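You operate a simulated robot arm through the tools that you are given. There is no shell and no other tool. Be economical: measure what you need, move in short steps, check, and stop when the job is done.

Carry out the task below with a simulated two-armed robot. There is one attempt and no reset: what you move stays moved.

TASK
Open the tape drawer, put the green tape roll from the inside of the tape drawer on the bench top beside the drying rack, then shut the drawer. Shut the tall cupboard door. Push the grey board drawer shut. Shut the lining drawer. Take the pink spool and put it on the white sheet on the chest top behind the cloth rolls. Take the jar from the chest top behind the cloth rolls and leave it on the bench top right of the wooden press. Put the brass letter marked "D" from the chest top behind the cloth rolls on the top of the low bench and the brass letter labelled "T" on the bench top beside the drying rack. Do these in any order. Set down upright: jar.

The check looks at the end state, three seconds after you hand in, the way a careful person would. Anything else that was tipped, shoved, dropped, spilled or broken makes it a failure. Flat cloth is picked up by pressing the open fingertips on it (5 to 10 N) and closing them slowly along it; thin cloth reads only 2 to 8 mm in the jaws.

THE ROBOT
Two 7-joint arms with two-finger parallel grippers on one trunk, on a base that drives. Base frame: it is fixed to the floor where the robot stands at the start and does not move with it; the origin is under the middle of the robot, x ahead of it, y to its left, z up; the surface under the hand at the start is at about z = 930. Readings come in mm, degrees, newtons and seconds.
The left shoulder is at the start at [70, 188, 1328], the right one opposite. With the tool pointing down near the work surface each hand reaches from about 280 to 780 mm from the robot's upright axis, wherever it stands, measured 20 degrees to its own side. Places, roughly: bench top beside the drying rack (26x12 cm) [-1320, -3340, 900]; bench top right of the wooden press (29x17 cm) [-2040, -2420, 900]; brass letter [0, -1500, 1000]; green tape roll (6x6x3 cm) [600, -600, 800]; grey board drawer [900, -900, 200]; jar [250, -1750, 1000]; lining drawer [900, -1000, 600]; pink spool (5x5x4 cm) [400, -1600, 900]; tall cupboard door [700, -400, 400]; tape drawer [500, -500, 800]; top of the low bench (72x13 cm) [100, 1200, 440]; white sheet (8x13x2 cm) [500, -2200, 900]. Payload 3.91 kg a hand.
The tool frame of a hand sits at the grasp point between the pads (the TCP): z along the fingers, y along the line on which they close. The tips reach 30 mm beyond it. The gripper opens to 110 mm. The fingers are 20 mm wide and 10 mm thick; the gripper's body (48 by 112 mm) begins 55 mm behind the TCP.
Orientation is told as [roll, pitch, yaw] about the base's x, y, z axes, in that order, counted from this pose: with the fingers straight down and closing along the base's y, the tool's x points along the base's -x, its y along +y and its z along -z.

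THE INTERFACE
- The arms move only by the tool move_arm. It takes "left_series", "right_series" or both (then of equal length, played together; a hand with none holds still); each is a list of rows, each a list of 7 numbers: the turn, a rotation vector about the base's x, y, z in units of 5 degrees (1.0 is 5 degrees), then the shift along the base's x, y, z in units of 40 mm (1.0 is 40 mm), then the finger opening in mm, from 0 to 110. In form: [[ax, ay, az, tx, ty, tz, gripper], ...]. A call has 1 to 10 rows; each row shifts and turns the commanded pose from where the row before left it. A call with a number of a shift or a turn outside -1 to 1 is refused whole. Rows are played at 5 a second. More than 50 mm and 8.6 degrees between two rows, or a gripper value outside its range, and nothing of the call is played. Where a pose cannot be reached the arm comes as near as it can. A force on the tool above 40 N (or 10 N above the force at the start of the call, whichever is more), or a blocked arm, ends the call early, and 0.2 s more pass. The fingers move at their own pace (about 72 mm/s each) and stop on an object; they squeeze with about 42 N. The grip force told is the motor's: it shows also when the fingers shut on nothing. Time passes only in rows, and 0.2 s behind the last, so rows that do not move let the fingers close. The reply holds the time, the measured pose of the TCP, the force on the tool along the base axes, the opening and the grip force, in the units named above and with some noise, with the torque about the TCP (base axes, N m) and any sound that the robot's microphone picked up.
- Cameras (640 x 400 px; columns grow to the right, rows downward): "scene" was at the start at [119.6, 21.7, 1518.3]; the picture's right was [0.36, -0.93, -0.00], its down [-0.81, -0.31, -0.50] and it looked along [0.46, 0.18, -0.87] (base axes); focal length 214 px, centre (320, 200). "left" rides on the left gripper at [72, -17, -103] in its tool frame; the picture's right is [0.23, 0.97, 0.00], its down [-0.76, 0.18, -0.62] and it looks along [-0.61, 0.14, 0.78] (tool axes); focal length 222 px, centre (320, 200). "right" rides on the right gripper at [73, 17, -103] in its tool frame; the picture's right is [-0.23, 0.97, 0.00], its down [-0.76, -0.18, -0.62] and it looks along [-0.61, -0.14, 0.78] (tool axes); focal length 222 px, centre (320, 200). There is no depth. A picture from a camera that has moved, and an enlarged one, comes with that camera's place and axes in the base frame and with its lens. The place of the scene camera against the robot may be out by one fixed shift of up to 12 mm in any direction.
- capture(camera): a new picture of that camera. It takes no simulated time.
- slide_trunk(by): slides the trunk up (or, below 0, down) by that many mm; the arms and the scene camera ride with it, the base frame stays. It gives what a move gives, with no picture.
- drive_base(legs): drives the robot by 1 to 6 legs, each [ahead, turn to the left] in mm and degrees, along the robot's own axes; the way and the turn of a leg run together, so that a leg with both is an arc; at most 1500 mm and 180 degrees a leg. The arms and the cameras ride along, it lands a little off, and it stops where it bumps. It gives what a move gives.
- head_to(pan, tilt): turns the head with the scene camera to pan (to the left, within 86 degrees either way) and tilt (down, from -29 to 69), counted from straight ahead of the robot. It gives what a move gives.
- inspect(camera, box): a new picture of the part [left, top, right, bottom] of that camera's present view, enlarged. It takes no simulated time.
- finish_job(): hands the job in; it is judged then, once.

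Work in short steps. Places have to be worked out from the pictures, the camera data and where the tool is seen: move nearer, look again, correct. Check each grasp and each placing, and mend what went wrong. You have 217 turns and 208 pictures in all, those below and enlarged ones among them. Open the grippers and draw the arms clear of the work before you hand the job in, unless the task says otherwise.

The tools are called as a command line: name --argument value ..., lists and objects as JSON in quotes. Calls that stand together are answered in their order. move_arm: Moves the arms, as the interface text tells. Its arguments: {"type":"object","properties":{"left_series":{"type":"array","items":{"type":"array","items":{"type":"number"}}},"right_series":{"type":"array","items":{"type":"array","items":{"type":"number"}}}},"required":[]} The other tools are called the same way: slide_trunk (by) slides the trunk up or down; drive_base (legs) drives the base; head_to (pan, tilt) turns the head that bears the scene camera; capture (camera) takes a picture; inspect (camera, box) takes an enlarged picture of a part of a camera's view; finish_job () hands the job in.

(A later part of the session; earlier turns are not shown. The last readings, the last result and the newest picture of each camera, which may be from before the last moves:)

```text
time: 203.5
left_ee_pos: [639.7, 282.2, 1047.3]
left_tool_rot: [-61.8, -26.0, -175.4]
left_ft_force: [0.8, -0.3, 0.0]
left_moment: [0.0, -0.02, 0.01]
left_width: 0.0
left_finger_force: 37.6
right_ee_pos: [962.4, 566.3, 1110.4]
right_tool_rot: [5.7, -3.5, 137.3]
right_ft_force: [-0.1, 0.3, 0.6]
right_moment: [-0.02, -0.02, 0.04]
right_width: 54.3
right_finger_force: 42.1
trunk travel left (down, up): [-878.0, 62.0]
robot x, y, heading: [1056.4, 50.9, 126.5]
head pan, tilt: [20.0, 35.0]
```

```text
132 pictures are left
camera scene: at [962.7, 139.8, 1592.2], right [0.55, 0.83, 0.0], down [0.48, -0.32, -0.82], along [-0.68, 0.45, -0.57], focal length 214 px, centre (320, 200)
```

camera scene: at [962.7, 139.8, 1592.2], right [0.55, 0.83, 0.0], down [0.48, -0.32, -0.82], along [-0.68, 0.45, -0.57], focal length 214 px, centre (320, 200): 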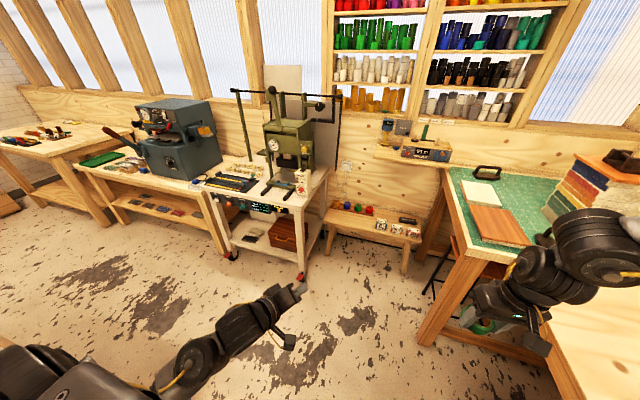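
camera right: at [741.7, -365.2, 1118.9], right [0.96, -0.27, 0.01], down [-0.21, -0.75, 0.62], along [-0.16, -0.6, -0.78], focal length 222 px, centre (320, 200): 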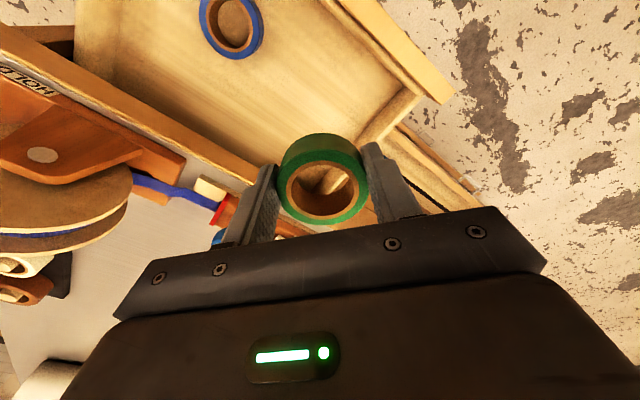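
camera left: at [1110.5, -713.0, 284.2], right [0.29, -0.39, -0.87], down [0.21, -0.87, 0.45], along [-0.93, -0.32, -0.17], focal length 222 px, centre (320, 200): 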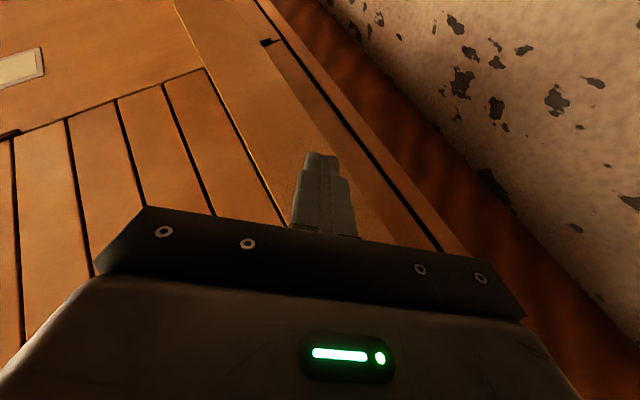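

I get a good view of the low bench; I zoom in on it for later, then continue.

inspect --camera "scene" --box '[300, 180, 450, 290]'

drive_base --legs '[[0, 28], [545, 0], [0, 53]]'

head_to --pan 0 --tilt 30

capture --camera "scene"

```text
3.64 times, centred on (375, 235) of scene
camera zoom: at [962.7, 139.8, 1592.2], right [0.55, 0.83, 0.0], down [0.48, -0.32, -0.82], along [-0.68, 0.45, -0.57], focal length 780 px, centre (120, 73)
```

zoom: 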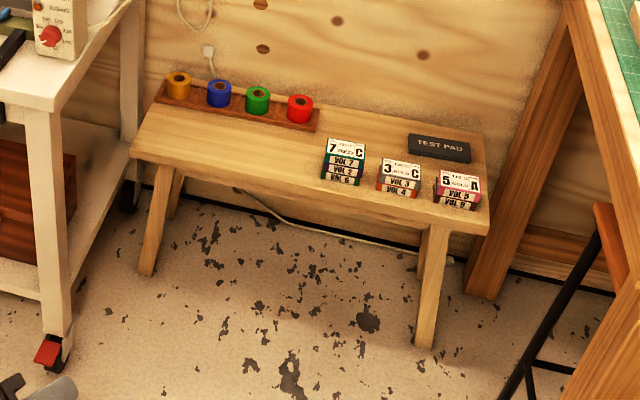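

```text
time: 210.3
left_ee_pos: [290.2, -97.0, 1048.4]
left_tool_rot: [-61.9, -26.0, -94.0]
left_ft_force: [-0.6, 0.7, 0.7]
left_moment: [-0.07, 0.0, 0.01]
left_width: 0.0
left_finger_force: 37.9
right_ee_pos: [57.0, 264.8, 1112.2]
right_tool_rot: [5.7, -3.5, -141.2]
right_ft_force: [-0.2, 0.6, -0.2]
right_moment: [0.02, -0.02, 0.03]
right_width: 54.0
right_finger_force: 41.8
trunk travel left (down, up): [-878.0, 62.0]
robot x, y, heading: [583.7, 283.2, -152.2]
head pan, tilt: [20.0, 35.0]
```

```text
time: 211.2
left_ee_pos: [290.4, -95.5, 1049.1]
left_tool_rot: [-61.9, -26.0, -93.9]
left_ft_force: [0.1, 0.8, 0.3]
left_moment: [-0.01, -0.01, 0.0]
left_width: 0.0
left_finger_force: 37.1
right_ee_pos: [56.9, 265.2, 1112.2]
right_tool_rot: [5.7, -3.6, -141.1]
right_ft_force: [1.0, 0.1, -0.1]
right_moment: [0.02, -0.03, -0.04]
right_width: 54.2
right_finger_force: 42.3
trunk travel left (down, up): [-878.0, 62.0]
robot x, y, heading: [578.5, 283.3, -152.2]
head pan, tilt: [0.0, 30.0]
```

```text
130 pictures are left
camera scene: at [463.0, 215.6, 1600.0], right [-0.47, 0.88, 0.0], down [0.44, 0.23, -0.87], along [-0.77, -0.4, -0.5], focal length 214 px, centre (320, 200)
```

scene: 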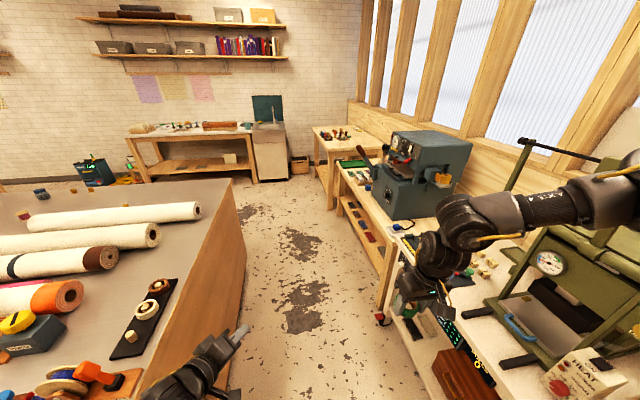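

The corridor is clear slightly to the left. I drive along it.

drive_base --legs '[[0, 8], [1000, 0], [700, 0], [0, 34]]'

capture --camera "scene"

```text
time: 214.3
left_ee_pos: [60.3, -338.4, 1037.3]
left_tool_rot: [-60.6, -24.9, -85.9]
left_ft_force: [-0.8, -0.8, 0.2]
left_moment: [0.0, 0.05, -0.04]
left_width: 0.0
left_finger_force: 37.4
right_ee_pos: [-226.9, -22.6, 1111.0]
right_tool_rot: [5.8, -3.7, -132.8]
right_ft_force: [-0.5, -0.2, -0.6]
right_moment: [0.02, -0.03, 0.02]
right_width: 54.0
right_finger_force: 42.1
trunk travel left (down, up): [-878.0, 62.0]
robot x, y, heading: [288.2, 70.3, -143.2]
head pan, tilt: [0.0, 30.0]
stopped in leg 2: the robot was blocked; the commanded pose is now the measured one
```

```text
129 pictures are left
camera scene: at [179.1, -9.7, 1599.6], right [-0.6, 0.8, 0.0], down [0.4, 0.3, -0.87], along [-0.69, -0.52, -0.5], focal length 214 px, centre (320, 200)
```

scene: 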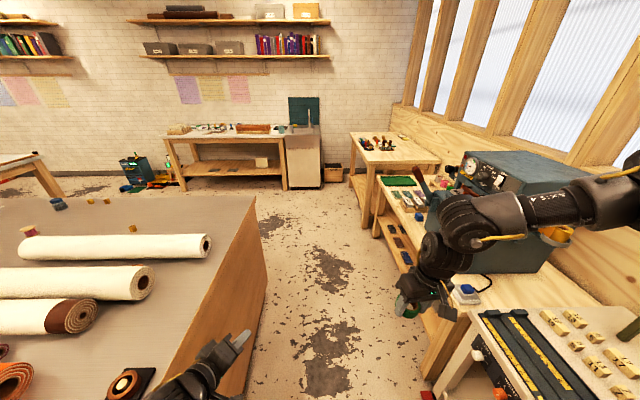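

Blocked — likely the left forearm on the chest corner. I look down-left.

head_to --pan 55 --tilt 55

capture --camera "scene"

```text
time: 215.6
left_ee_pos: [59.5, -336.9, 1041.2]
left_tool_rot: [-61.0, -25.1, -85.8]
left_ft_force: [0.0, 0.5, -0.3]
left_moment: [0.0, 0.0, 0.02]
left_width: 0.1
left_finger_force: 37.9
right_ee_pos: [-227.0, -19.8, 1112.9]
right_tool_rot: [5.9, -3.8, -132.9]
right_ft_force: [0.2, 0.2, -0.5]
right_moment: [0.01, -0.04, 0.01]
right_width: 54.2
right_finger_force: 41.9
trunk travel left (down, up): [-878.0, 62.0]
robot x, y, heading: [285.5, 68.1, -143.6]
head pan, tilt: [55.0, 55.0]
```

```text
128 pictures are left
camera scene: at [255.5, -25.2, 1564.6], right [-1.0, -0.03, 0.0], down [-0.02, 0.82, -0.58], along [0.01, -0.58, -0.82], focal length 214 px, centre (320, 200)
```

scene: 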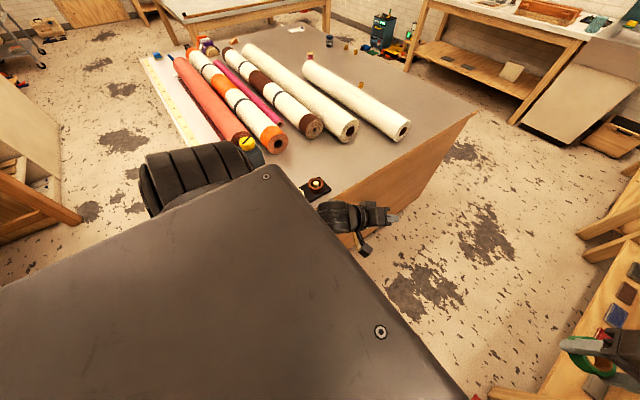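

The left elbow has reached the tape-dispenser corner. I back straight off and check the corner.

drive_base --legs '[[-200, 0]]'

head_to --pan 40 --tilt 45

capture --camera "scene"

```text
time: 217.2
left_ee_pos: [219.0, -224.5, 1037.3]
left_tool_rot: [-60.6, -24.8, -85.8]
left_ft_force: [0.1, -0.4, 0.1]
left_moment: [-0.02, -0.05, 0.01]
left_width: 0.5
left_finger_force: 38.1
right_ee_pos: [-70.4, 92.6, 1111.1]
right_tool_rot: [5.8, -3.4, -132.8]
right_ft_force: [0.7, -0.6, -1.4]
right_moment: [0.0, 0.01, -0.01]
right_width: 54.3
right_finger_force: 42.2
trunk travel left (down, up): [-878.0, 62.0]
robot x, y, heading: [444.5, 189.1, -143.4]
head pan, tilt: [55.0, 55.0]
```

```text
time: 217.9
left_ee_pos: [221.1, -224.7, 1039.6]
left_tool_rot: [-60.9, -25.0, -85.8]
left_ft_force: [0.9, 0.8, -0.4]
left_moment: [0.0, 0.01, -0.01]
left_width: 0.1
left_finger_force: 37.4
right_ee_pos: [-65.3, 94.5, 1112.5]
right_tool_rot: [5.7, -3.5, -132.8]
right_ft_force: [0.1, 1.1, 0.0]
right_moment: [-0.05, 0.02, 0.05]
right_width: 54.2
right_finger_force: 41.9
trunk travel left (down, up): [-878.0, 62.0]
robot x, y, heading: [445.9, 184.9, -143.5]
head pan, tilt: [40.0, 45.0]
```

```text
127 pictures are left
camera scene: at [395.9, 79.5, 1577.5], right [-0.97, 0.23, 0.0], down [0.16, 0.69, -0.71], along [-0.16, -0.69, -0.71], focal length 214 px, centre (320, 200)
```

scene: 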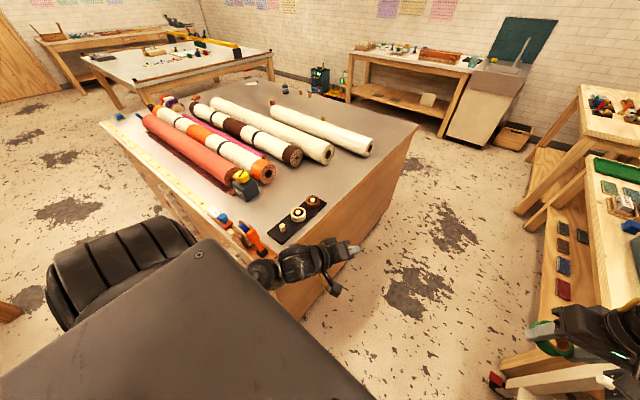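

inspect --camera "scene" --box '[180, 170, 340, 260]'

```text
4.00 times, centred on (260, 215) of scene
camera zoom: at [395.9, 79.5, 1577.5], right [-0.97, 0.23, 0.0], down [0.16, 0.69, -0.71], along [-0.16, -0.69, -0.71], focal length 858 px, centre (560, 140)
```

zoom: 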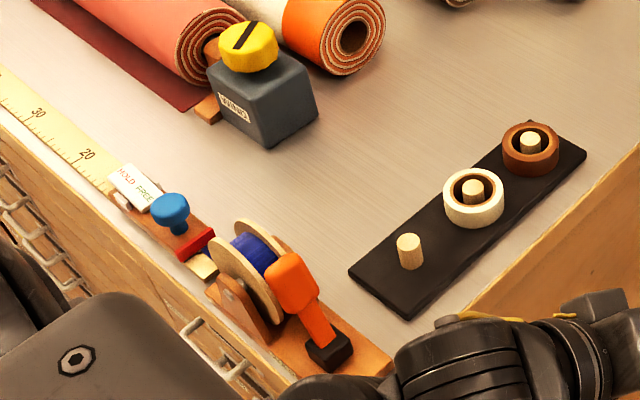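

The dispenser is intact. I stretch the left arm forward so its elbow no longer juts out to the side.

move_arm --left_series '[[0, 0, 0, -0.9, -0.5, 0.4, 0], [0, 0, 0, -0.9, -0.5, 0.4, 0], [0, 0, 0, -0.9, -0.5, 0.4, 0], [0, 0, 0, -0.9, -0.5, 0.4, 0], [0, 0, 0, -0.9, -0.5, 0.4, 0], [0, 0, 0, -0.9, -0.5, 0.4, 0]]'

capture --camera "scene"

```text
time: 219.3
left_ee_pos: [1.1, -344.5, 1134.3]
left_tool_rot: [-60.5, -24.9, -86.0]
left_ft_force: [0.0, -0.9, 0.7]
left_moment: [-0.03, -0.01, -0.04]
left_width: 0.1
left_finger_force: 37.3
right_ee_pos: [-69.4, 93.9, 1110.4]
right_tool_rot: [5.9, -3.5, -132.9]
right_ft_force: [-0.6, 0.7, -0.1]
right_moment: [-0.01, -0.05, -0.01]
right_width: 54.2
right_finger_force: 42.2
trunk travel left (down, up): [-878.0, 62.0]
robot x, y, heading: [445.9, 192.2, -143.3]
head pan, tilt: [40.0, 45.0]
```

```text
125 pictures are left
camera scene: at [391.2, 78.4, 1577.2], right [-0.97, 0.23, 0.0], down [0.17, 0.69, -0.71], along [-0.16, -0.69, -0.71], focal length 214 px, centre (320, 200)
```

scene: 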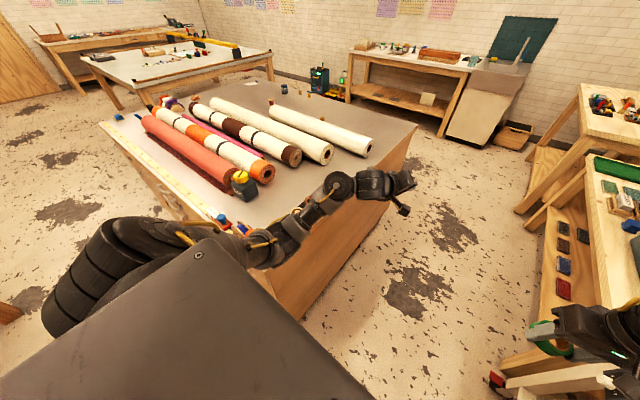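

The arm is now straight and well above the chest. I drive on.

drive_base --legs '[[900, 0]]'

head_to --pan 15 --tilt 35

capture --camera "scene"

```text
time: 224.1
left_ee_pos: [-716.8, -886.2, 1136.2]
left_tool_rot: [-60.8, -24.9, -85.6]
left_ft_force: [-0.3, 1.4, 0.5]
left_moment: [0.0, -0.01, 0.01]
left_width: 0.0
left_finger_force: 38.4
right_ee_pos: [-790.6, -449.3, 1111.7]
right_tool_rot: [5.7, -3.6, -132.6]
right_ft_force: [0.7, -1.0, -1.1]
right_moment: [0.02, 0.0, 0.01]
right_width: 54.0
right_finger_force: 42.7
trunk travel left (down, up): [-878.0, 62.0]
robot x, y, heading: [-277.6, -349.2, -143.2]
head pan, tilt: [40.0, 45.0]
```

```text
time: 225.0
left_ee_pos: [-717.2, -886.7, 1136.1]
left_tool_rot: [-60.8, -25.0, -85.6]
left_ft_force: [0.5, 0.5, -0.1]
left_moment: [0.02, -0.03, 0.0]
left_width: 0.4
left_finger_force: 37.6
right_ee_pos: [-791.5, -449.9, 1111.3]
right_tool_rot: [5.7, -3.6, -132.6]
right_ft_force: [0.2, 0.9, -0.3]
right_moment: [0.02, 0.03, -0.02]
right_width: 54.3
right_finger_force: 41.6
trunk travel left (down, up): [-878.0, 62.0]
robot x, y, heading: [-279.0, -350.0, -143.2]
head pan, tilt: [15.0, 35.0]
```

```text
124 pictures are left
camera scene: at [-365.1, -452.7, 1592.2], right [-0.79, 0.62, 0.0], down [0.35, 0.45, -0.82], along [-0.5, -0.64, -0.57], focal length 214 px, centre (320, 200)
```

scene: 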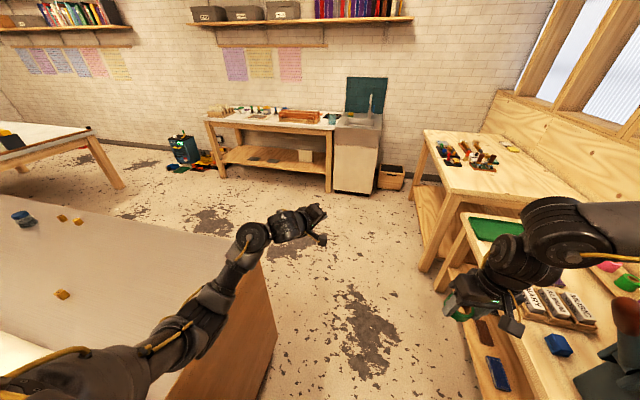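

Clear. I drive on past the corner and look at the far bench.

drive_base --legs '[[700, 0], [0, 35], [500, 0]]'

head_to --pan 0 --tilt 25

capture --camera "scene"

```text
time: 233.1
left_ee_pos: [-1063.1, -1955.2, 1135.6]
left_tool_rot: [-60.8, -25.1, -50.9]
left_ft_force: [0.6, 0.5, -0.8]
left_moment: [0.02, 0.04, -0.01]
left_width: 0.0
left_finger_force: 37.8
right_ee_pos: [-1372.7, -1637.7, 1111.0]
right_tool_rot: [5.7, -3.7, -98.0]
right_ft_force: [0.6, -0.2, -0.3]
right_moment: [0.03, 0.01, -0.02]
right_width: 54.1
right_finger_force: 42.3
trunk travel left (down, up): [-878.0, 62.0]
robot x, y, heading: [-1008.0, -1268.9, -108.3]
head pan, tilt: [15.0, 35.0]
```

```text
time: 233.9
left_ee_pos: [-1064.2, -1955.4, 1135.4]
left_tool_rot: [-60.6, -25.0, -50.9]
left_ft_force: [-1.3, 0.7, 0.3]
left_moment: [-0.01, 0.01, 0.01]
left_width: 0.0
left_finger_force: 37.2
right_ee_pos: [-1373.9, -1639.1, 1111.4]
right_tool_rot: [5.8, -3.5, -97.9]
right_ft_force: [0.2, -0.8, -0.4]
right_moment: [0.01, -0.02, 0.01]
right_width: 54.1
right_finger_force: 42.2
trunk travel left (down, up): [-878.0, 62.0]
robot x, y, heading: [-1009.7, -1265.5, -108.4]
head pan, tilt: [0.0, 25.0]
```

```text
123 pictures are left
camera scene: at [-1044.7, -1403.3, 1607.9], right [-0.95, 0.32, 0.0], down [0.13, 0.4, -0.91], along [-0.29, -0.86, -0.42], focal length 214 px, centre (320, 200)
```

scene: 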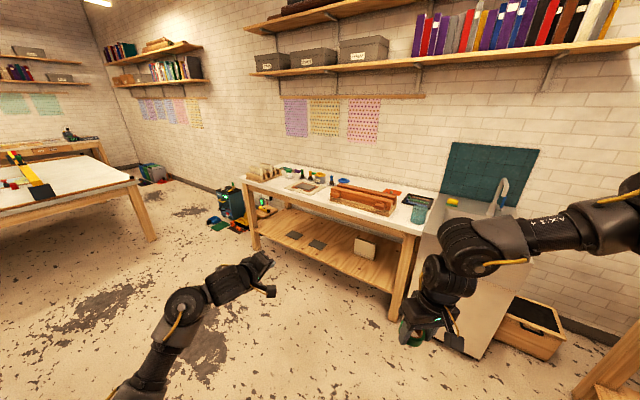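

inspect --camera "scene" --box '[230, 150, 450, 260]'

```text
2.91 times, centred on (340, 205) of scene
camera zoom: at [-1044.7, -1403.3, 1607.9], right [-0.95, 0.32, 0.0], down [0.13, 0.4, -0.91], along [-0.29, -0.86, -0.42], focal length 624 px, centre (262, 186)
```

zoom: 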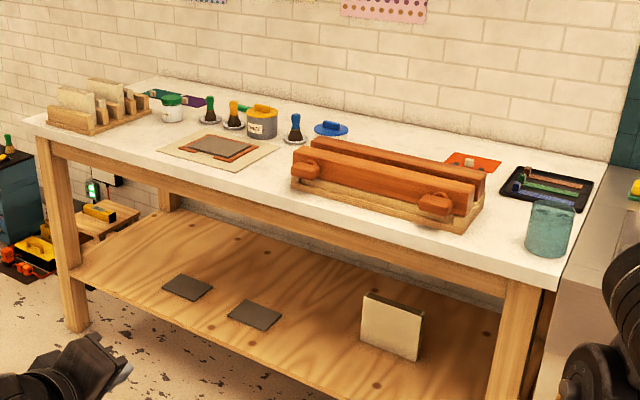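

The drying rack is at the left end of that bench, the wooden press in the middle-right. I drive so the right hand reaches the spot beside the rack ([-1320, -3340]).

drive_base --legs '[[0, 23], [1000, 0], [590, 0], [0, -17.7]]'

head_to --pan -25 --tilt 45

capture --camera "scene"

```text
time: 244.1
left_ee_pos: [-868.8, -3521.0, 1135.6]
left_tool_rot: [-60.8, -25.0, -45.1]
left_ft_force: [0.2, 0.3, 0.3]
left_moment: [-0.01, 0.01, -0.01]
left_width: 0.0
left_finger_force: 37.8
right_ee_pos: [-1209.5, -3237.4, 1111.7]
right_tool_rot: [5.7, -3.5, -92.1]
right_ft_force: [-0.1, -0.4, -0.9]
right_moment: [0.01, 0.01, -0.03]
right_width: 54.0
right_finger_force: 42.2
trunk travel left (down, up): [-878.0, 62.0]
robot x, y, heading: [-882.6, -2830.8, -102.6]
head pan, tilt: [0.0, 25.0]
```

```text
time: 245.0
left_ee_pos: [-869.9, -3521.5, 1135.2]
left_tool_rot: [-60.7, -25.1, -45.2]
left_ft_force: [-0.2, -0.1, -0.3]
left_moment: [0.01, 0.01, 0.01]
left_width: 0.1
left_finger_force: 37.6
right_ee_pos: [-1210.7, -3235.9, 1112.2]
right_tool_rot: [5.7, -3.6, -92.1]
right_ft_force: [0.4, 0.4, -0.2]
right_moment: [-0.02, 0.01, 0.03]
right_width: 54.1
right_finger_force: 41.8
trunk travel left (down, up): [-878.0, 62.0]
robot x, y, heading: [-880.9, -2828.6, -102.6]
head pan, tilt: [-25.0, 45.0]
```

```text
121 pictures are left
camera scene: at [-936.9, -2944.3, 1577.5], right [-0.79, 0.61, 0.0], down [0.43, 0.56, -0.71], along [-0.43, -0.56, -0.71], focal length 214 px, centre (320, 200)
```

scene: 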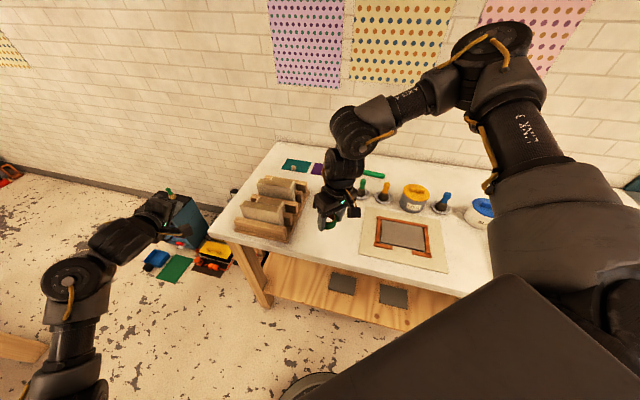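

The gap beside the rack is right below. I level the tool, shift over the front part of the gap, and check.

move_arm --right_series '[[0.38, 0.56, 0, -0.76, -0.85, 0, 0], [0.38, 0.56, 0, -0.76, -0.85, 0, 0]]'

capture --camera "right"

```text
time: 245.6
left_ee_pos: [-871.0, -3522.3, 1135.4]
left_tool_rot: [-60.8, -25.1, -45.2]
left_ft_force: [0.0, 0.4, 0.6]
left_moment: [0.04, 0.03, 0.02]
left_width: 0.0
left_finger_force: 37.4
right_ee_pos: [-1286.0, -3288.8, 1123.4]
right_tool_rot: [0.0, 0.2, -91.8]
right_ft_force: [0.1, -0.6, -0.5]
right_moment: [0.02, -0.05, -0.02]
right_width: 54.1
right_finger_force: 41.9
right hand out of reach, approached as far as the arm can: row 1, 2
trunk travel left (down, up): [-878.0, 62.0]
robot x, y, heading: [-886.1, -2825.9, -102.5]
head pan, tilt: [-25.0, 45.0]
```

```text
120 pictures are left
camera right: at [-1264.9, -3217.4, 1227.7], right [0.97, -0.26, 0.0], down [-0.2, -0.76, 0.62], along [-0.16, -0.6, -0.78], focal length 222 px, centre (320, 200)
```

right: 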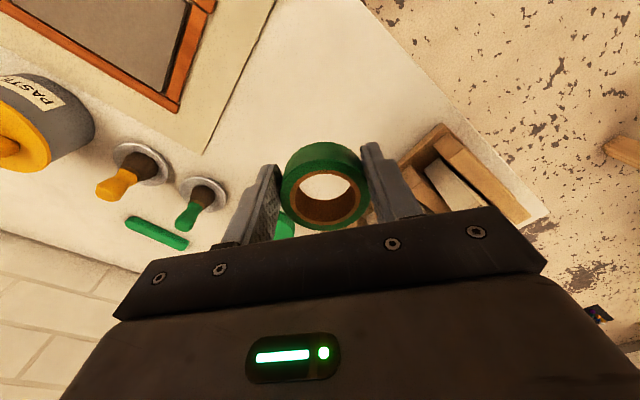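

The gap's long side runs between mat and rack (~28 cm). I'll set the roll on its mat-side half, at about [-1354, -3295], leaving room for the T.

move_arm --right_series '[[0, 0, 0, -0.85, -0.08, 0, 0], [0, 0, 0, -0.85, -0.08, 0, 0]]'

```text
time: 246.2
left_ee_pos: [-872.9, -3521.2, 1135.9]
left_tool_rot: [-60.7, -25.1, -45.3]
left_ft_force: [-0.5, -0.1, 1.1]
left_moment: [0.0, -0.04, 0.03]
left_width: 0.0
left_finger_force: 37.9
right_ee_pos: [-1355.2, -3294.2, 1122.2]
right_tool_rot: [0.1, 0.1, -91.9]
right_ft_force: [-0.5, 0.2, -1.1]
right_moment: [0.02, 0.0, 0.0]
right_width: 54.3
right_finger_force: 42.3
trunk travel left (down, up): [-878.0, 62.0]
robot x, y, heading: [-886.3, -2831.0, -102.8]
head pan, tilt: [-25.0, 45.0]
```

Good. I lower the trunk 175 mm and check.

slide_trunk --by -172

capture --camera "right"

capture --camera "scene"

```text
time: 248.1
left_ee_pos: [-869.6, -3521.5, 963.8]
left_tool_rot: [-60.8, -25.0, -45.1]
left_ft_force: [-0.7, 0.2, 0.5]
left_moment: [-0.01, 0.01, 0.01]
left_width: 0.0
left_finger_force: 37.5
right_ee_pos: [-1351.9, -3294.3, 951.9]
right_tool_rot: [0.0, 0.0, -91.9]
right_ft_force: [-0.6, 1.3, 0.2]
right_moment: [0.0, 0.02, -0.01]
right_width: 54.0
right_finger_force: 42.4
trunk travel left (down, up): [-706.0, 234.0]
robot x, y, heading: [-883.8, -2829.9, -102.4]
head pan, tilt: [-25.0, 45.0]
```

```text
119 pictures are left
camera right: at [-1331.9, -3223.5, 1056.2], right [0.97, -0.26, 0.0], down [-0.2, -0.76, 0.62], along [-0.16, -0.6, -0.78], focal length 222 px, centre (320, 200)
```

right: 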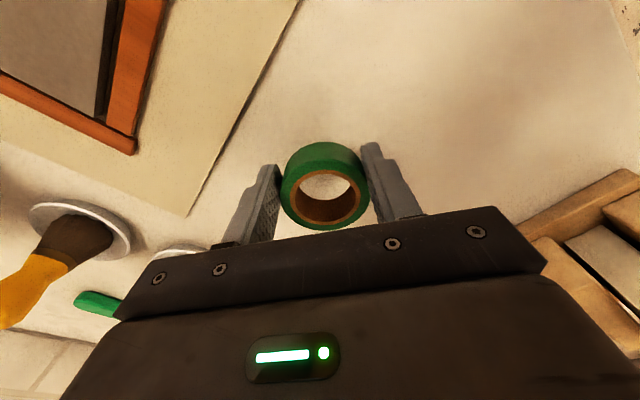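

```text
118 pictures are left
camera scene: at [-936.5, -2944.0, 1405.5], right [-0.79, 0.61, 0.0], down [0.43, 0.56, -0.71], along [-0.43, -0.56, -0.71], focal length 214 px, centre (320, 200)
```

scene: 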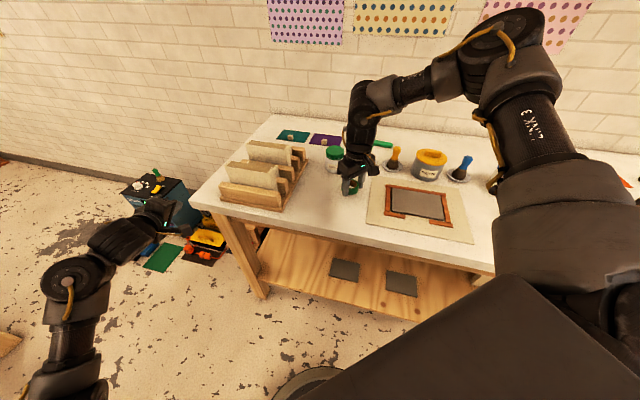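

I lower the last bit.

slide_trunk --by -17

```text
time: 248.8
left_ee_pos: [-869.9, -3520.6, 946.2]
left_tool_rot: [-60.8, -25.0, -45.1]
left_ft_force: [-0.1, -0.3, -0.4]
left_moment: [-0.01, -0.01, 0.02]
left_width: 0.0
left_finger_force: 37.3
right_ee_pos: [-1352.2, -3293.2, 934.8]
right_tool_rot: [0.0, -0.1, -91.8]
right_ft_force: [0.8, -0.5, -0.5]
right_moment: [0.0, -0.02, -0.01]
right_width: 54.1
right_finger_force: 42.4
trunk travel left (down, up): [-689.0, 251.0]
robot x, y, heading: [-883.7, -2830.4, -102.6]
head pan, tilt: [-25.0, 45.0]
```

slide_trunk --by -5

```text
time: 249.3
left_ee_pos: [-870.6, -3521.7, 943.3]
left_tool_rot: [-60.9, -25.1, -45.0]
left_ft_force: [0.1, -0.3, 0.7]
left_moment: [0.01, 0.01, -0.02]
left_width: 0.0
left_finger_force: 37.2
right_ee_pos: [-1352.9, -3294.2, 930.3]
right_tool_rot: [0.1, -0.1, -92.0]
right_ft_force: [-2.4, -0.3, 9.6]
right_moment: [-0.39, 0.0, -0.07]
right_width: 54.1
right_finger_force: 41.6
trunk travel left (down, up): [-684.0, 256.0]
robot x, y, heading: [-882.3, -2827.9, -102.7]
head pan, tilt: [-25.0, 45.0]
```

Contact (9.6 N). I release and rise.

move_arm --right_series '[[0, 0, 0, 0, 0, 0, 90], [0, 0, 0, 0, 0, 0, 90], [0, 0, 0, 0, 0, 0, 90]]'

slide_trunk --by 190

capture --camera "right"

```text
time: 250.1
left_ee_pos: [-870.3, -3520.7, 942.2]
left_tool_rot: [-60.7, -24.9, -45.0]
left_ft_force: [-0.8, -0.5, -0.5]
left_moment: [-0.01, 0.03, 0.05]
left_width: 0.0
left_finger_force: 37.6
right_ee_pos: [-1351.6, -3294.0, 930.1]
right_tool_rot: [0.0, 0.1, -92.0]
right_ft_force: [-0.1, 0.3, 7.1]
right_moment: [0.01, -0.33, -0.01]
right_width: 89.9
right_finger_force: 0.0
trunk travel left (down, up): [-684.0, 256.0]
robot x, y, heading: [-885.7, -2831.3, -102.3]
head pan, tilt: [-25.0, 45.0]
```

```text
time: 252.2
left_ee_pos: [-871.3, -3521.5, 1131.7]
left_tool_rot: [-60.6, -25.0, -45.1]
left_ft_force: [0.7, 0.3, 0.2]
left_moment: [0.03, 0.0, 0.01]
left_width: 0.0
left_finger_force: 37.9
right_ee_pos: [-1350.8, -3294.4, 1118.3]
right_tool_rot: [0.0, 0.1, -91.9]
right_ft_force: [0.1, 0.2, 0.8]
right_moment: [0.04, 0.0, 0.02]
right_width: 90.0
right_finger_force: 0.0
trunk travel left (down, up): [-874.0, 66.0]
robot x, y, heading: [-880.8, -2829.9, -102.3]
head pan, tilt: [-25.0, 45.0]
```

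```text
117 pictures are left
camera right: at [-1332.1, -3223.8, 1223.9], right [0.97, -0.26, 0.0], down [-0.2, -0.76, 0.62], along [-0.16, -0.6, -0.78], focal length 222 px, centre (320, 200)
```

right: 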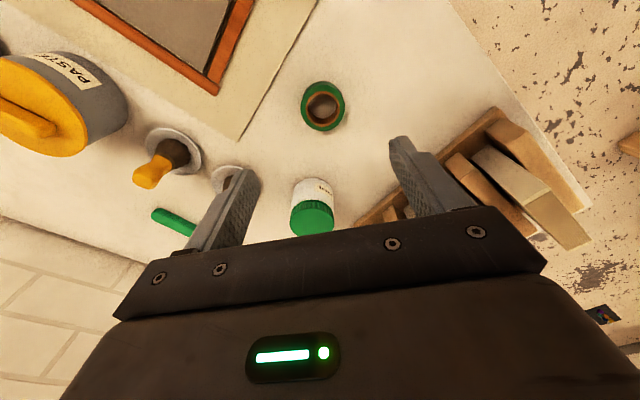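

The roll sits well between mat and rack. Now I back off, turn to the chest's far side and look at it.

drive_base --legs '[[-150, 0], [0, 139], [450, 0]]'

head_to --pan -10 --tilt 40

capture --camera "scene"

```text
time: 261.6
left_ee_pos: [-17.9, -1912.8, 1132.3]
left_tool_rot: [-60.8, -25.0, 91.7]
left_ft_force: [-0.1, -0.7, 0.1]
left_moment: [-0.01, -0.01, -0.02]
left_width: 0.2
left_finger_force: 38.1
right_ee_pos: [180.0, -2408.0, 1120.7]
right_tool_rot: [0.0, 0.0, 45.0]
right_ft_force: [-0.4, -0.5, -0.5]
right_moment: [0.01, 0.03, 0.02]
right_width: 90.1
right_finger_force: 0.0
trunk travel left (down, up): [-874.0, 66.0]
robot x, y, heading: [-480.0, -2429.3, 34.5]
head pan, tilt: [-25.0, 45.0]
```

```text
time: 262.3
left_ee_pos: [-16.0, -1912.9, 1132.1]
left_tool_rot: [-60.6, -24.9, 91.6]
left_ft_force: [0.0, 0.0, 0.3]
left_moment: [-0.03, -0.02, 0.03]
left_width: 0.0
left_finger_force: 37.5
right_ee_pos: [180.4, -2408.4, 1118.7]
right_tool_rot: [0.1, 0.1, 45.0]
right_ft_force: [-0.7, 0.0, 0.2]
right_moment: [-0.02, 0.01, -0.02]
right_width: 90.0
right_finger_force: 0.1
trunk travel left (down, up): [-874.0, 66.0]
robot x, y, heading: [-478.8, -2428.7, 34.4]
head pan, tilt: [-10.0, 40.0]
```

```text
116 pictures are left
camera scene: at [-353.1, -2366.1, 1580.6], right [0.41, -0.91, 0.0], down [-0.59, -0.26, -0.77], along [0.7, 0.31, -0.64], focal length 214 px, centre (320, 200)
```

scene: 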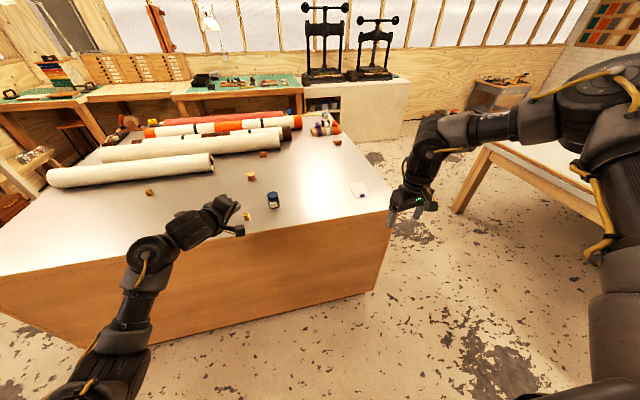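

inspect --camera "scene" --box '[120, 130, 400, 250]'

```text
2.29 times, centred on (260, 190) of scene
camera zoom: at [-353.1, -2366.1, 1580.6], right [0.41, -0.91, 0.0], down [-0.59, -0.26, -0.77], along [0.7, 0.31, -0.64], focal length 490 px, centre (457, 223)
```

zoom: 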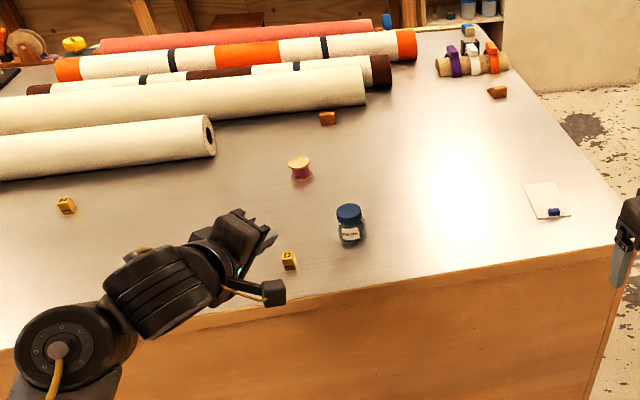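

Everything is visible: spool ≈[360,-1651], jar ≈[222,-1878], D ≈[115,-1811], sheet ≈[511,-2194]. I first raise the left hand so it stays clear when the trunk goes down.

move_arm --left_series '[[0, 0, 0, 0, 0, 1, 0], [0, 0, 0, 0, 0, 1, 0], [0, 0, 0, 0, 0, 1, 0], [0, 0, 0, 0, 0, 1, 0], [0, 0, 0, 0, 0, 1, 0], [0, 0, 0, 0, 0, 1, 0], [0, 0, 0, 0, 0, 1, 0]]'

capture --camera "scene"

```text
time: 263.9
left_ee_pos: [4.1, -1889.8, 1404.4]
left_tool_rot: [-60.9, -25.1, 91.7]
left_ft_force: [0.1, -0.1, 0.4]
left_moment: [-0.03, -0.01, 0.03]
left_width: 0.1
left_finger_force: 37.8
left hand out of reach, approached as far as the arm can: row 5, 6, 7
right_ee_pos: [178.7, -2408.2, 1119.3]
right_tool_rot: [-0.1, 0.1, 45.1]
right_ft_force: [0.3, -0.7, 0.2]
right_moment: [-0.01, -0.03, 0.03]
right_width: 90.2
right_finger_force: 0.0
trunk travel left (down, up): [-874.0, 66.0]
robot x, y, heading: [-478.8, -2430.9, 34.2]
head pan, tilt: [-10.0, 40.0]
```

```text
114 pictures are left
camera scene: at [-355.0, -2367.2, 1580.8], right [0.41, -0.91, 0.0], down [-0.59, -0.26, -0.77], along [0.7, 0.32, -0.64], focal length 214 px, centre (320, 200)
```

scene: 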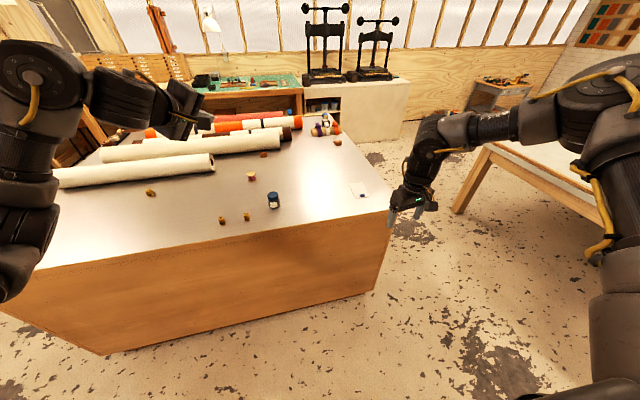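

The letters are now unobstructed; I zoom in.

inspect --camera "scene" --box '[130, 140, 290, 230]'

inspect --camera "scene" --box '[330, 170, 400, 210]'

```text
4.00 times, centred on (210, 185) of scene
camera zoom: at [-355.0, -2367.2, 1580.8], right [0.41, -0.91, 0.0], down [-0.59, -0.26, -0.77], along [0.7, 0.32, -0.64], focal length 858 px, centre (760, 260)
```

zoom: 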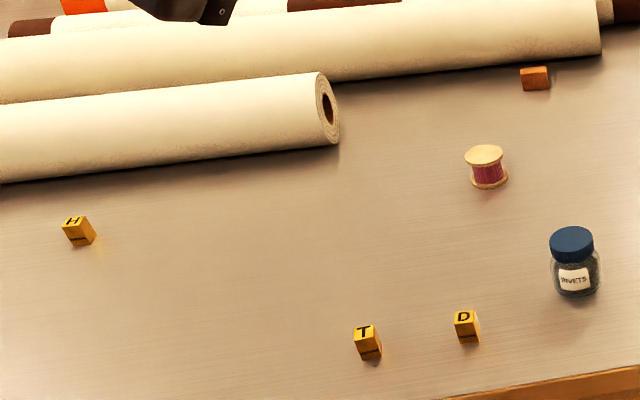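

```text
9.14 times, centred on (365, 190) of scene
camera zoom: at [-355.0, -2367.2, 1580.8], right [0.41, -0.91, 0.0], down [-0.59, -0.26, -0.77], along [0.7, 0.32, -0.64], focal length 1961 px, centre (-91, 291)
```

zoom: 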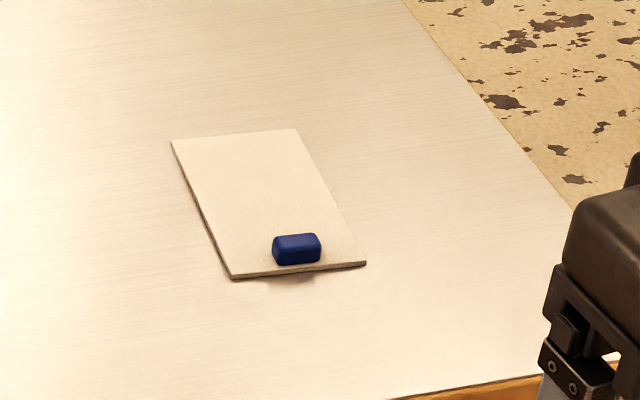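

T and D identified; H stays. I drive so the right hand hangs over the spool.

drive_base --legs '[[0, 17], [480, 0], [0, 15.5]]'

capture --camera "right"

```text
time: 268.6
left_ee_pos: [-60.7, -1341.2, 1402.3]
left_tool_rot: [-60.8, -25.1, 124.2]
left_ft_force: [-0.3, 0.5, -0.1]
left_moment: [-0.01, -0.01, -0.03]
left_width: 0.2
left_finger_force: 37.6
right_ee_pos: [364.7, -1685.8, 1118.3]
right_tool_rot: [0.1, 0.1, 77.6]
right_ft_force: [-0.3, -0.1, -0.3]
right_moment: [-0.01, 0.02, 0.01]
right_width: 90.2
right_finger_force: 0.0
trunk travel left (down, up): [-874.0, 66.0]
robot x, y, heading: [-184.2, -2060.0, 66.8]
head pan, tilt: [-10.0, 40.0]
```

```text
111 pictures are left
camera right: at [334.6, -1754.0, 1223.5], right [-0.9, 0.43, 0.0], down [0.34, 0.71, 0.62], along [0.27, 0.56, -0.78], focal length 222 px, centre (320, 200)
```

right: 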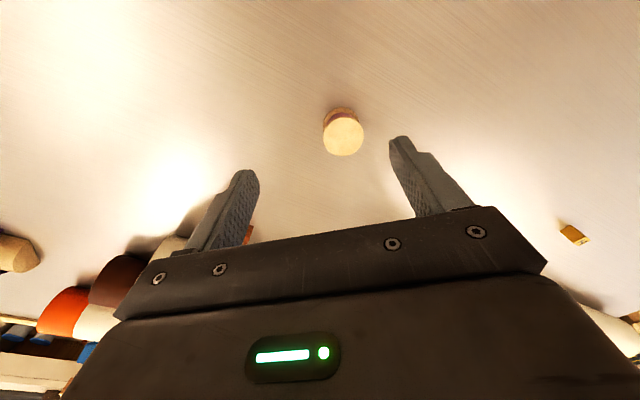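

Spool centre ≈[355,-1649]. I centre over it and lower.

move_arm --right_series '[[0, 0, 0, -0.25, 0.92, 0, 80]]'

slide_trunk --by -110

capture --camera "right"

```text
time: 269.0
left_ee_pos: [-62.1, -1340.0, 1401.3]
left_tool_rot: [-60.8, -24.9, 124.3]
left_ft_force: [-0.5, -0.5, 0.3]
left_moment: [0.02, -0.04, 0.0]
left_width: 0.1
left_finger_force: 37.6
right_ee_pos: [356.7, -1658.1, 1124.1]
right_tool_rot: [0.1, 0.0, 77.4]
right_ft_force: [0.1, 0.3, 0.0]
right_moment: [0.0, -0.03, -0.02]
right_width: 80.0
right_finger_force: 0.1
right hand out of reach, approached as far as the arm can: row 1
trunk travel left (down, up): [-874.0, 66.0]
robot x, y, heading: [-177.8, -2052.4, 67.0]
head pan, tilt: [-10.0, 40.0]
```

```text
time: 270.4
left_ee_pos: [-61.8, -1342.7, 1294.2]
left_tool_rot: [-60.9, -25.1, 124.1]
left_ft_force: [0.8, -0.2, -0.1]
left_moment: [-0.02, -0.03, 0.01]
left_width: 0.2
left_finger_force: 37.6
right_ee_pos: [356.6, -1659.8, 1014.5]
right_tool_rot: [0.1, 0.0, 77.5]
right_ft_force: [0.1, -0.8, -0.7]
right_moment: [0.03, 0.01, 0.03]
right_width: 79.8
right_finger_force: 0.1
trunk travel left (down, up): [-764.0, 176.0]
robot x, y, heading: [-180.6, -2056.2, 67.1]
head pan, tilt: [-10.0, 40.0]
```

```text
110 pictures are left
camera right: at [325.5, -1728.7, 1118.5], right [-0.9, 0.43, 0.0], down [0.34, 0.7, 0.62], along [0.27, 0.56, -0.78], focal length 222 px, centre (320, 200)
```

right: 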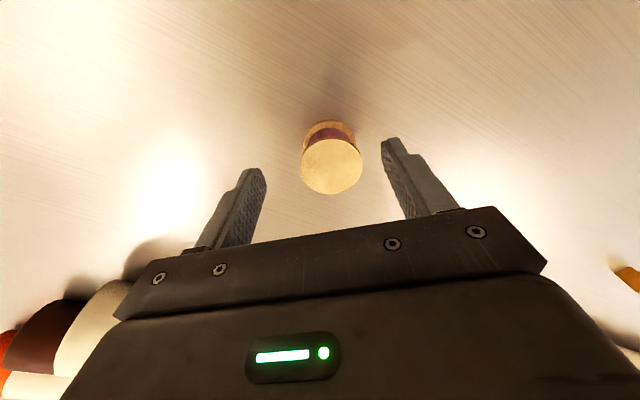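

I need ~12 mm more in y; a short base nudge does it. Then I lower to grip height.

drive_base --legs '[[12, 0]]'

slide_trunk --by -46

capture --camera "right"

```text
time: 271.2
left_ee_pos: [-59.4, -1335.6, 1295.4]
left_tool_rot: [-61.0, -25.1, 124.3]
left_ft_force: [-1.3, -0.4, 0.7]
left_moment: [-0.01, -0.01, 0.01]
left_width: 0.0
left_finger_force: 37.6
right_ee_pos: [360.2, -1651.6, 1015.9]
right_tool_rot: [0.0, -0.3, 77.6]
right_ft_force: [0.6, -0.4, 0.2]
right_moment: [0.0, -0.02, 0.01]
right_width: 79.9
right_finger_force: 0.0
trunk travel left (down, up): [-764.0, 176.0]
robot x, y, heading: [-177.2, -2047.6, 66.6]
head pan, tilt: [-10.0, 40.0]
```

```text
time: 272.1
left_ee_pos: [-58.1, -1332.0, 1247.8]
left_tool_rot: [-61.0, -24.9, 124.3]
left_ft_force: [-0.1, -0.2, -0.1]
left_moment: [-0.01, 0.0, -0.01]
left_width: 0.1
left_finger_force: 38.1
right_ee_pos: [361.1, -1648.8, 969.0]
right_tool_rot: [0.1, -0.2, 77.6]
right_ft_force: [-0.3, 0.5, -0.5]
right_moment: [0.0, -0.01, -0.03]
right_width: 80.0
right_finger_force: 0.0
trunk travel left (down, up): [-718.0, 222.0]
robot x, y, heading: [-177.0, -2046.9, 66.9]
head pan, tilt: [-10.0, 40.0]
```

```text
109 pictures are left
camera right: at [330.1, -1717.7, 1072.3], right [-0.9, 0.43, 0.0], down [0.34, 0.7, 0.62], along [0.27, 0.56, -0.78], focal length 222 px, centre (320, 200)
```

right: 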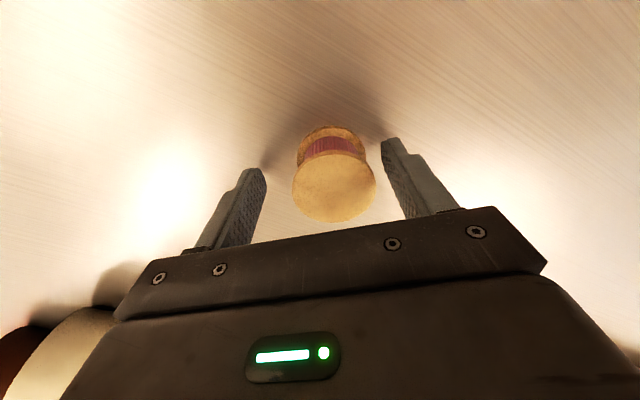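

Centred. I close.

move_arm --right_series '[[0, 0, 0, 0, 0, 0, 0], [0, 0, 0, 0, 0, 0, 0], [0, 0, 0, 0, 0, 0, 0]]'

slide_trunk --by 130

capture --camera "right"

```text
time: 272.9
left_ee_pos: [-56.9, -1331.6, 1247.2]
left_tool_rot: [-60.9, -25.0, 124.2]
left_ft_force: [-0.2, 0.9, -0.8]
left_moment: [0.0, 0.02, 0.03]
left_width: 0.0
left_finger_force: 37.8
right_ee_pos: [361.7, -1649.3, 969.1]
right_tool_rot: [0.1, -0.1, 77.6]
right_ft_force: [-0.2, 0.2, 2.4]
right_moment: [0.02, -0.03, 0.02]
right_width: 46.7
right_finger_force: 41.4
trunk travel left (down, up): [-718.0, 222.0]
robot x, y, heading: [-177.7, -2047.2, 67.1]
head pan, tilt: [-10.0, 40.0]
```

```text
time: 274.4
left_ee_pos: [-57.1, -1331.1, 1377.4]
left_tool_rot: [-60.9, -25.0, 124.2]
left_ft_force: [-0.3, 0.0, -0.9]
left_moment: [0.01, 0.0, 0.01]
left_width: 0.1
left_finger_force: 37.8
right_ee_pos: [361.2, -1650.2, 1098.0]
right_tool_rot: [0.1, -0.1, 77.6]
right_ft_force: [0.7, 0.2, -0.7]
right_moment: [-0.02, 0.02, 0.01]
right_width: 46.5
right_finger_force: 41.9
trunk travel left (down, up): [-848.0, 92.0]
robot x, y, heading: [-177.4, -2049.8, 66.6]
head pan, tilt: [-10.0, 40.0]
```

```text
108 pictures are left
camera right: at [330.2, -1717.6, 1202.1], right [-0.9, 0.43, 0.0], down [0.34, 0.7, 0.62], along [0.27, 0.56, -0.78], focal length 222 px, centre (320, 200)
```

right: 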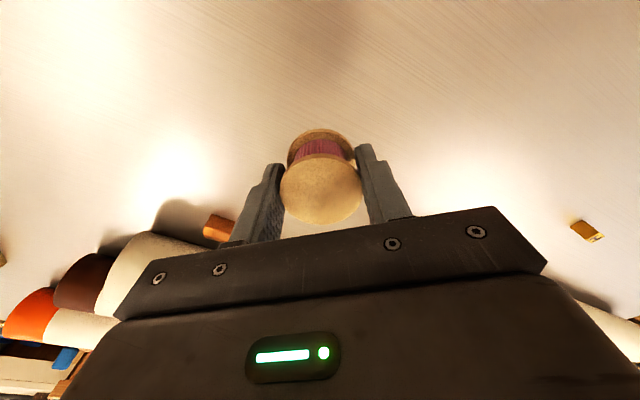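

The spool is held. I back off, move along the chest, and turn so the hand comes over the white sheet.

drive_base --legs '[[-200, 0], [0, -123.6], [411, 0], [0, 124]]'

capture --camera "right"

```text
time: 288.5
left_ee_pos: [97.8, -1869.0, 1377.9]
left_tool_rot: [-60.9, -25.2, 123.2]
left_ft_force: [-0.4, -0.4, -0.1]
left_moment: [-0.04, -0.02, 0.03]
left_width: 0.2
left_finger_force: 37.8
right_ee_pos: [509.5, -2193.7, 1097.9]
right_tool_rot: [0.1, 0.0, 76.5]
right_ft_force: [-0.4, 0.3, -0.2]
right_moment: [-0.01, -0.03, 0.02]
right_width: 46.3
right_finger_force: 41.5
trunk travel left (down, up): [-848.0, 92.0]
robot x, y, heading: [-36.0, -2580.9, 65.9]
head pan, tilt: [-10.0, 40.0]
```

```text
107 pictures are left
camera right: at [477.7, -2261.3, 1202.3], right [-0.89, 0.45, 0.0], down [0.35, 0.7, 0.62], along [0.28, 0.56, -0.78], focal length 222 px, centre (320, 200)
```

right: 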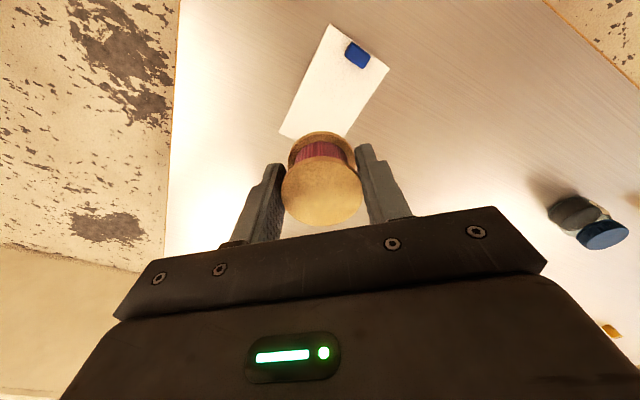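

The spool needs ~9 mm in +y to centre on the free half of the sheet. I adjust and lower.

move_arm --right_series '[[0, 0, 0, -0.05, 0.24, 0, 0]]'

slide_trunk --by -105

capture --camera "right"

```text
time: 288.9
left_ee_pos: [97.7, -1868.0, 1377.8]
left_tool_rot: [-61.0, -25.1, 123.2]
left_ft_force: [0.0, 0.0, 0.6]
left_moment: [0.01, 0.0, 0.01]
left_width: 0.2
left_finger_force: 37.8
right_ee_pos: [507.6, -2191.8, 1101.8]
right_tool_rot: [0.2, -0.3, 76.4]
right_ft_force: [0.7, 0.5, -1.0]
right_moment: [-0.03, -0.02, 0.04]
right_width: 46.5
right_finger_force: 42.0
right hand out of reach, approached as far as the arm can: row 1
trunk travel left (down, up): [-848.0, 92.0]
robot x, y, heading: [-37.5, -2579.1, 65.6]
head pan, tilt: [-10.0, 40.0]
```

```text
time: 290.3
left_ee_pos: [97.2, -1867.7, 1273.6]
left_tool_rot: [-60.8, -25.0, 123.2]
left_ft_force: [-0.1, 0.5, 0.6]
left_moment: [0.04, 0.03, 0.0]
left_width: 0.0
left_finger_force: 38.1
right_ee_pos: [508.3, -2191.7, 996.6]
right_tool_rot: [0.2, -0.4, 76.5]
right_ft_force: [-0.2, 0.7, -0.9]
right_moment: [0.0, 0.0, 0.01]
right_width: 46.6
right_finger_force: 42.2
trunk travel left (down, up): [-743.0, 197.0]
robot x, y, heading: [-35.6, -2580.1, 65.9]
head pan, tilt: [-10.0, 40.0]
```

```text
106 pictures are left
camera right: at [476.2, -2259.9, 1100.6], right [-0.89, 0.45, 0.0], down [0.35, 0.7, 0.63], along [0.28, 0.56, -0.78], focal length 222 px, centre (320, 200)
```

right: 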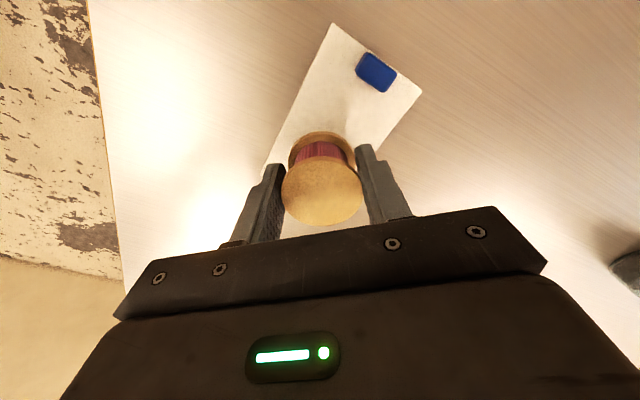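

It is within the sheet. I lower the rest gently.

slide_trunk --by -17

slide_trunk --by -5

```text
time: 290.9
left_ee_pos: [97.0, -1868.2, 1255.0]
left_tool_rot: [-60.9, -25.0, 123.2]
left_ft_force: [-1.0, -0.1, 0.2]
left_moment: [0.0, 0.0, 0.02]
left_width: 0.2
left_finger_force: 38.1
right_ee_pos: [508.1, -2192.0, 978.7]
right_tool_rot: [0.2, -0.3, 76.6]
right_ft_force: [0.8, -0.5, -0.1]
right_moment: [0.02, 0.01, 0.01]
right_width: 46.4
right_finger_force: 42.1
trunk travel left (down, up): [-726.0, 214.0]
robot x, y, heading: [-34.1, -2583.5, 65.7]
head pan, tilt: [-10.0, 40.0]
```

```text
time: 291.5
left_ee_pos: [97.4, -1867.8, 1250.9]
left_tool_rot: [-60.8, -25.0, 123.3]
left_ft_force: [0.3, -0.7, -0.4]
left_moment: [0.01, -0.02, 0.01]
left_width: 0.1
left_finger_force: 37.8
right_ee_pos: [508.0, -2191.3, 973.8]
right_tool_rot: [0.2, -0.2, 76.5]
right_ft_force: [0.0, 0.5, 0.2]
right_moment: [0.01, 0.0, -0.01]
right_width: 46.4
right_finger_force: 42.0
trunk travel left (down, up): [-721.0, 219.0]
robot x, y, heading: [-36.3, -2581.4, 65.6]
head pan, tilt: [-10.0, 40.0]
```

slide_trunk --by -3

```text
time: 292.0
left_ee_pos: [95.8, -1867.9, 1248.2]
left_tool_rot: [-60.9, -25.1, 123.2]
left_ft_force: [-0.7, -0.2, -0.2]
left_moment: [-0.03, -0.01, -0.01]
left_width: 0.0
left_finger_force: 37.9
right_ee_pos: [508.2, -2191.7, 972.0]
right_tool_rot: [0.1, -0.3, 76.3]
right_ft_force: [-1.6, -1.2, 8.2]
right_moment: [-0.05, -0.02, -0.02]
right_width: 46.6
right_finger_force: 42.0
trunk travel left (down, up): [-718.0, 222.0]
robot x, y, heading: [-32.4, -2583.7, 65.8]
head pan, tilt: [-10.0, 40.0]
```

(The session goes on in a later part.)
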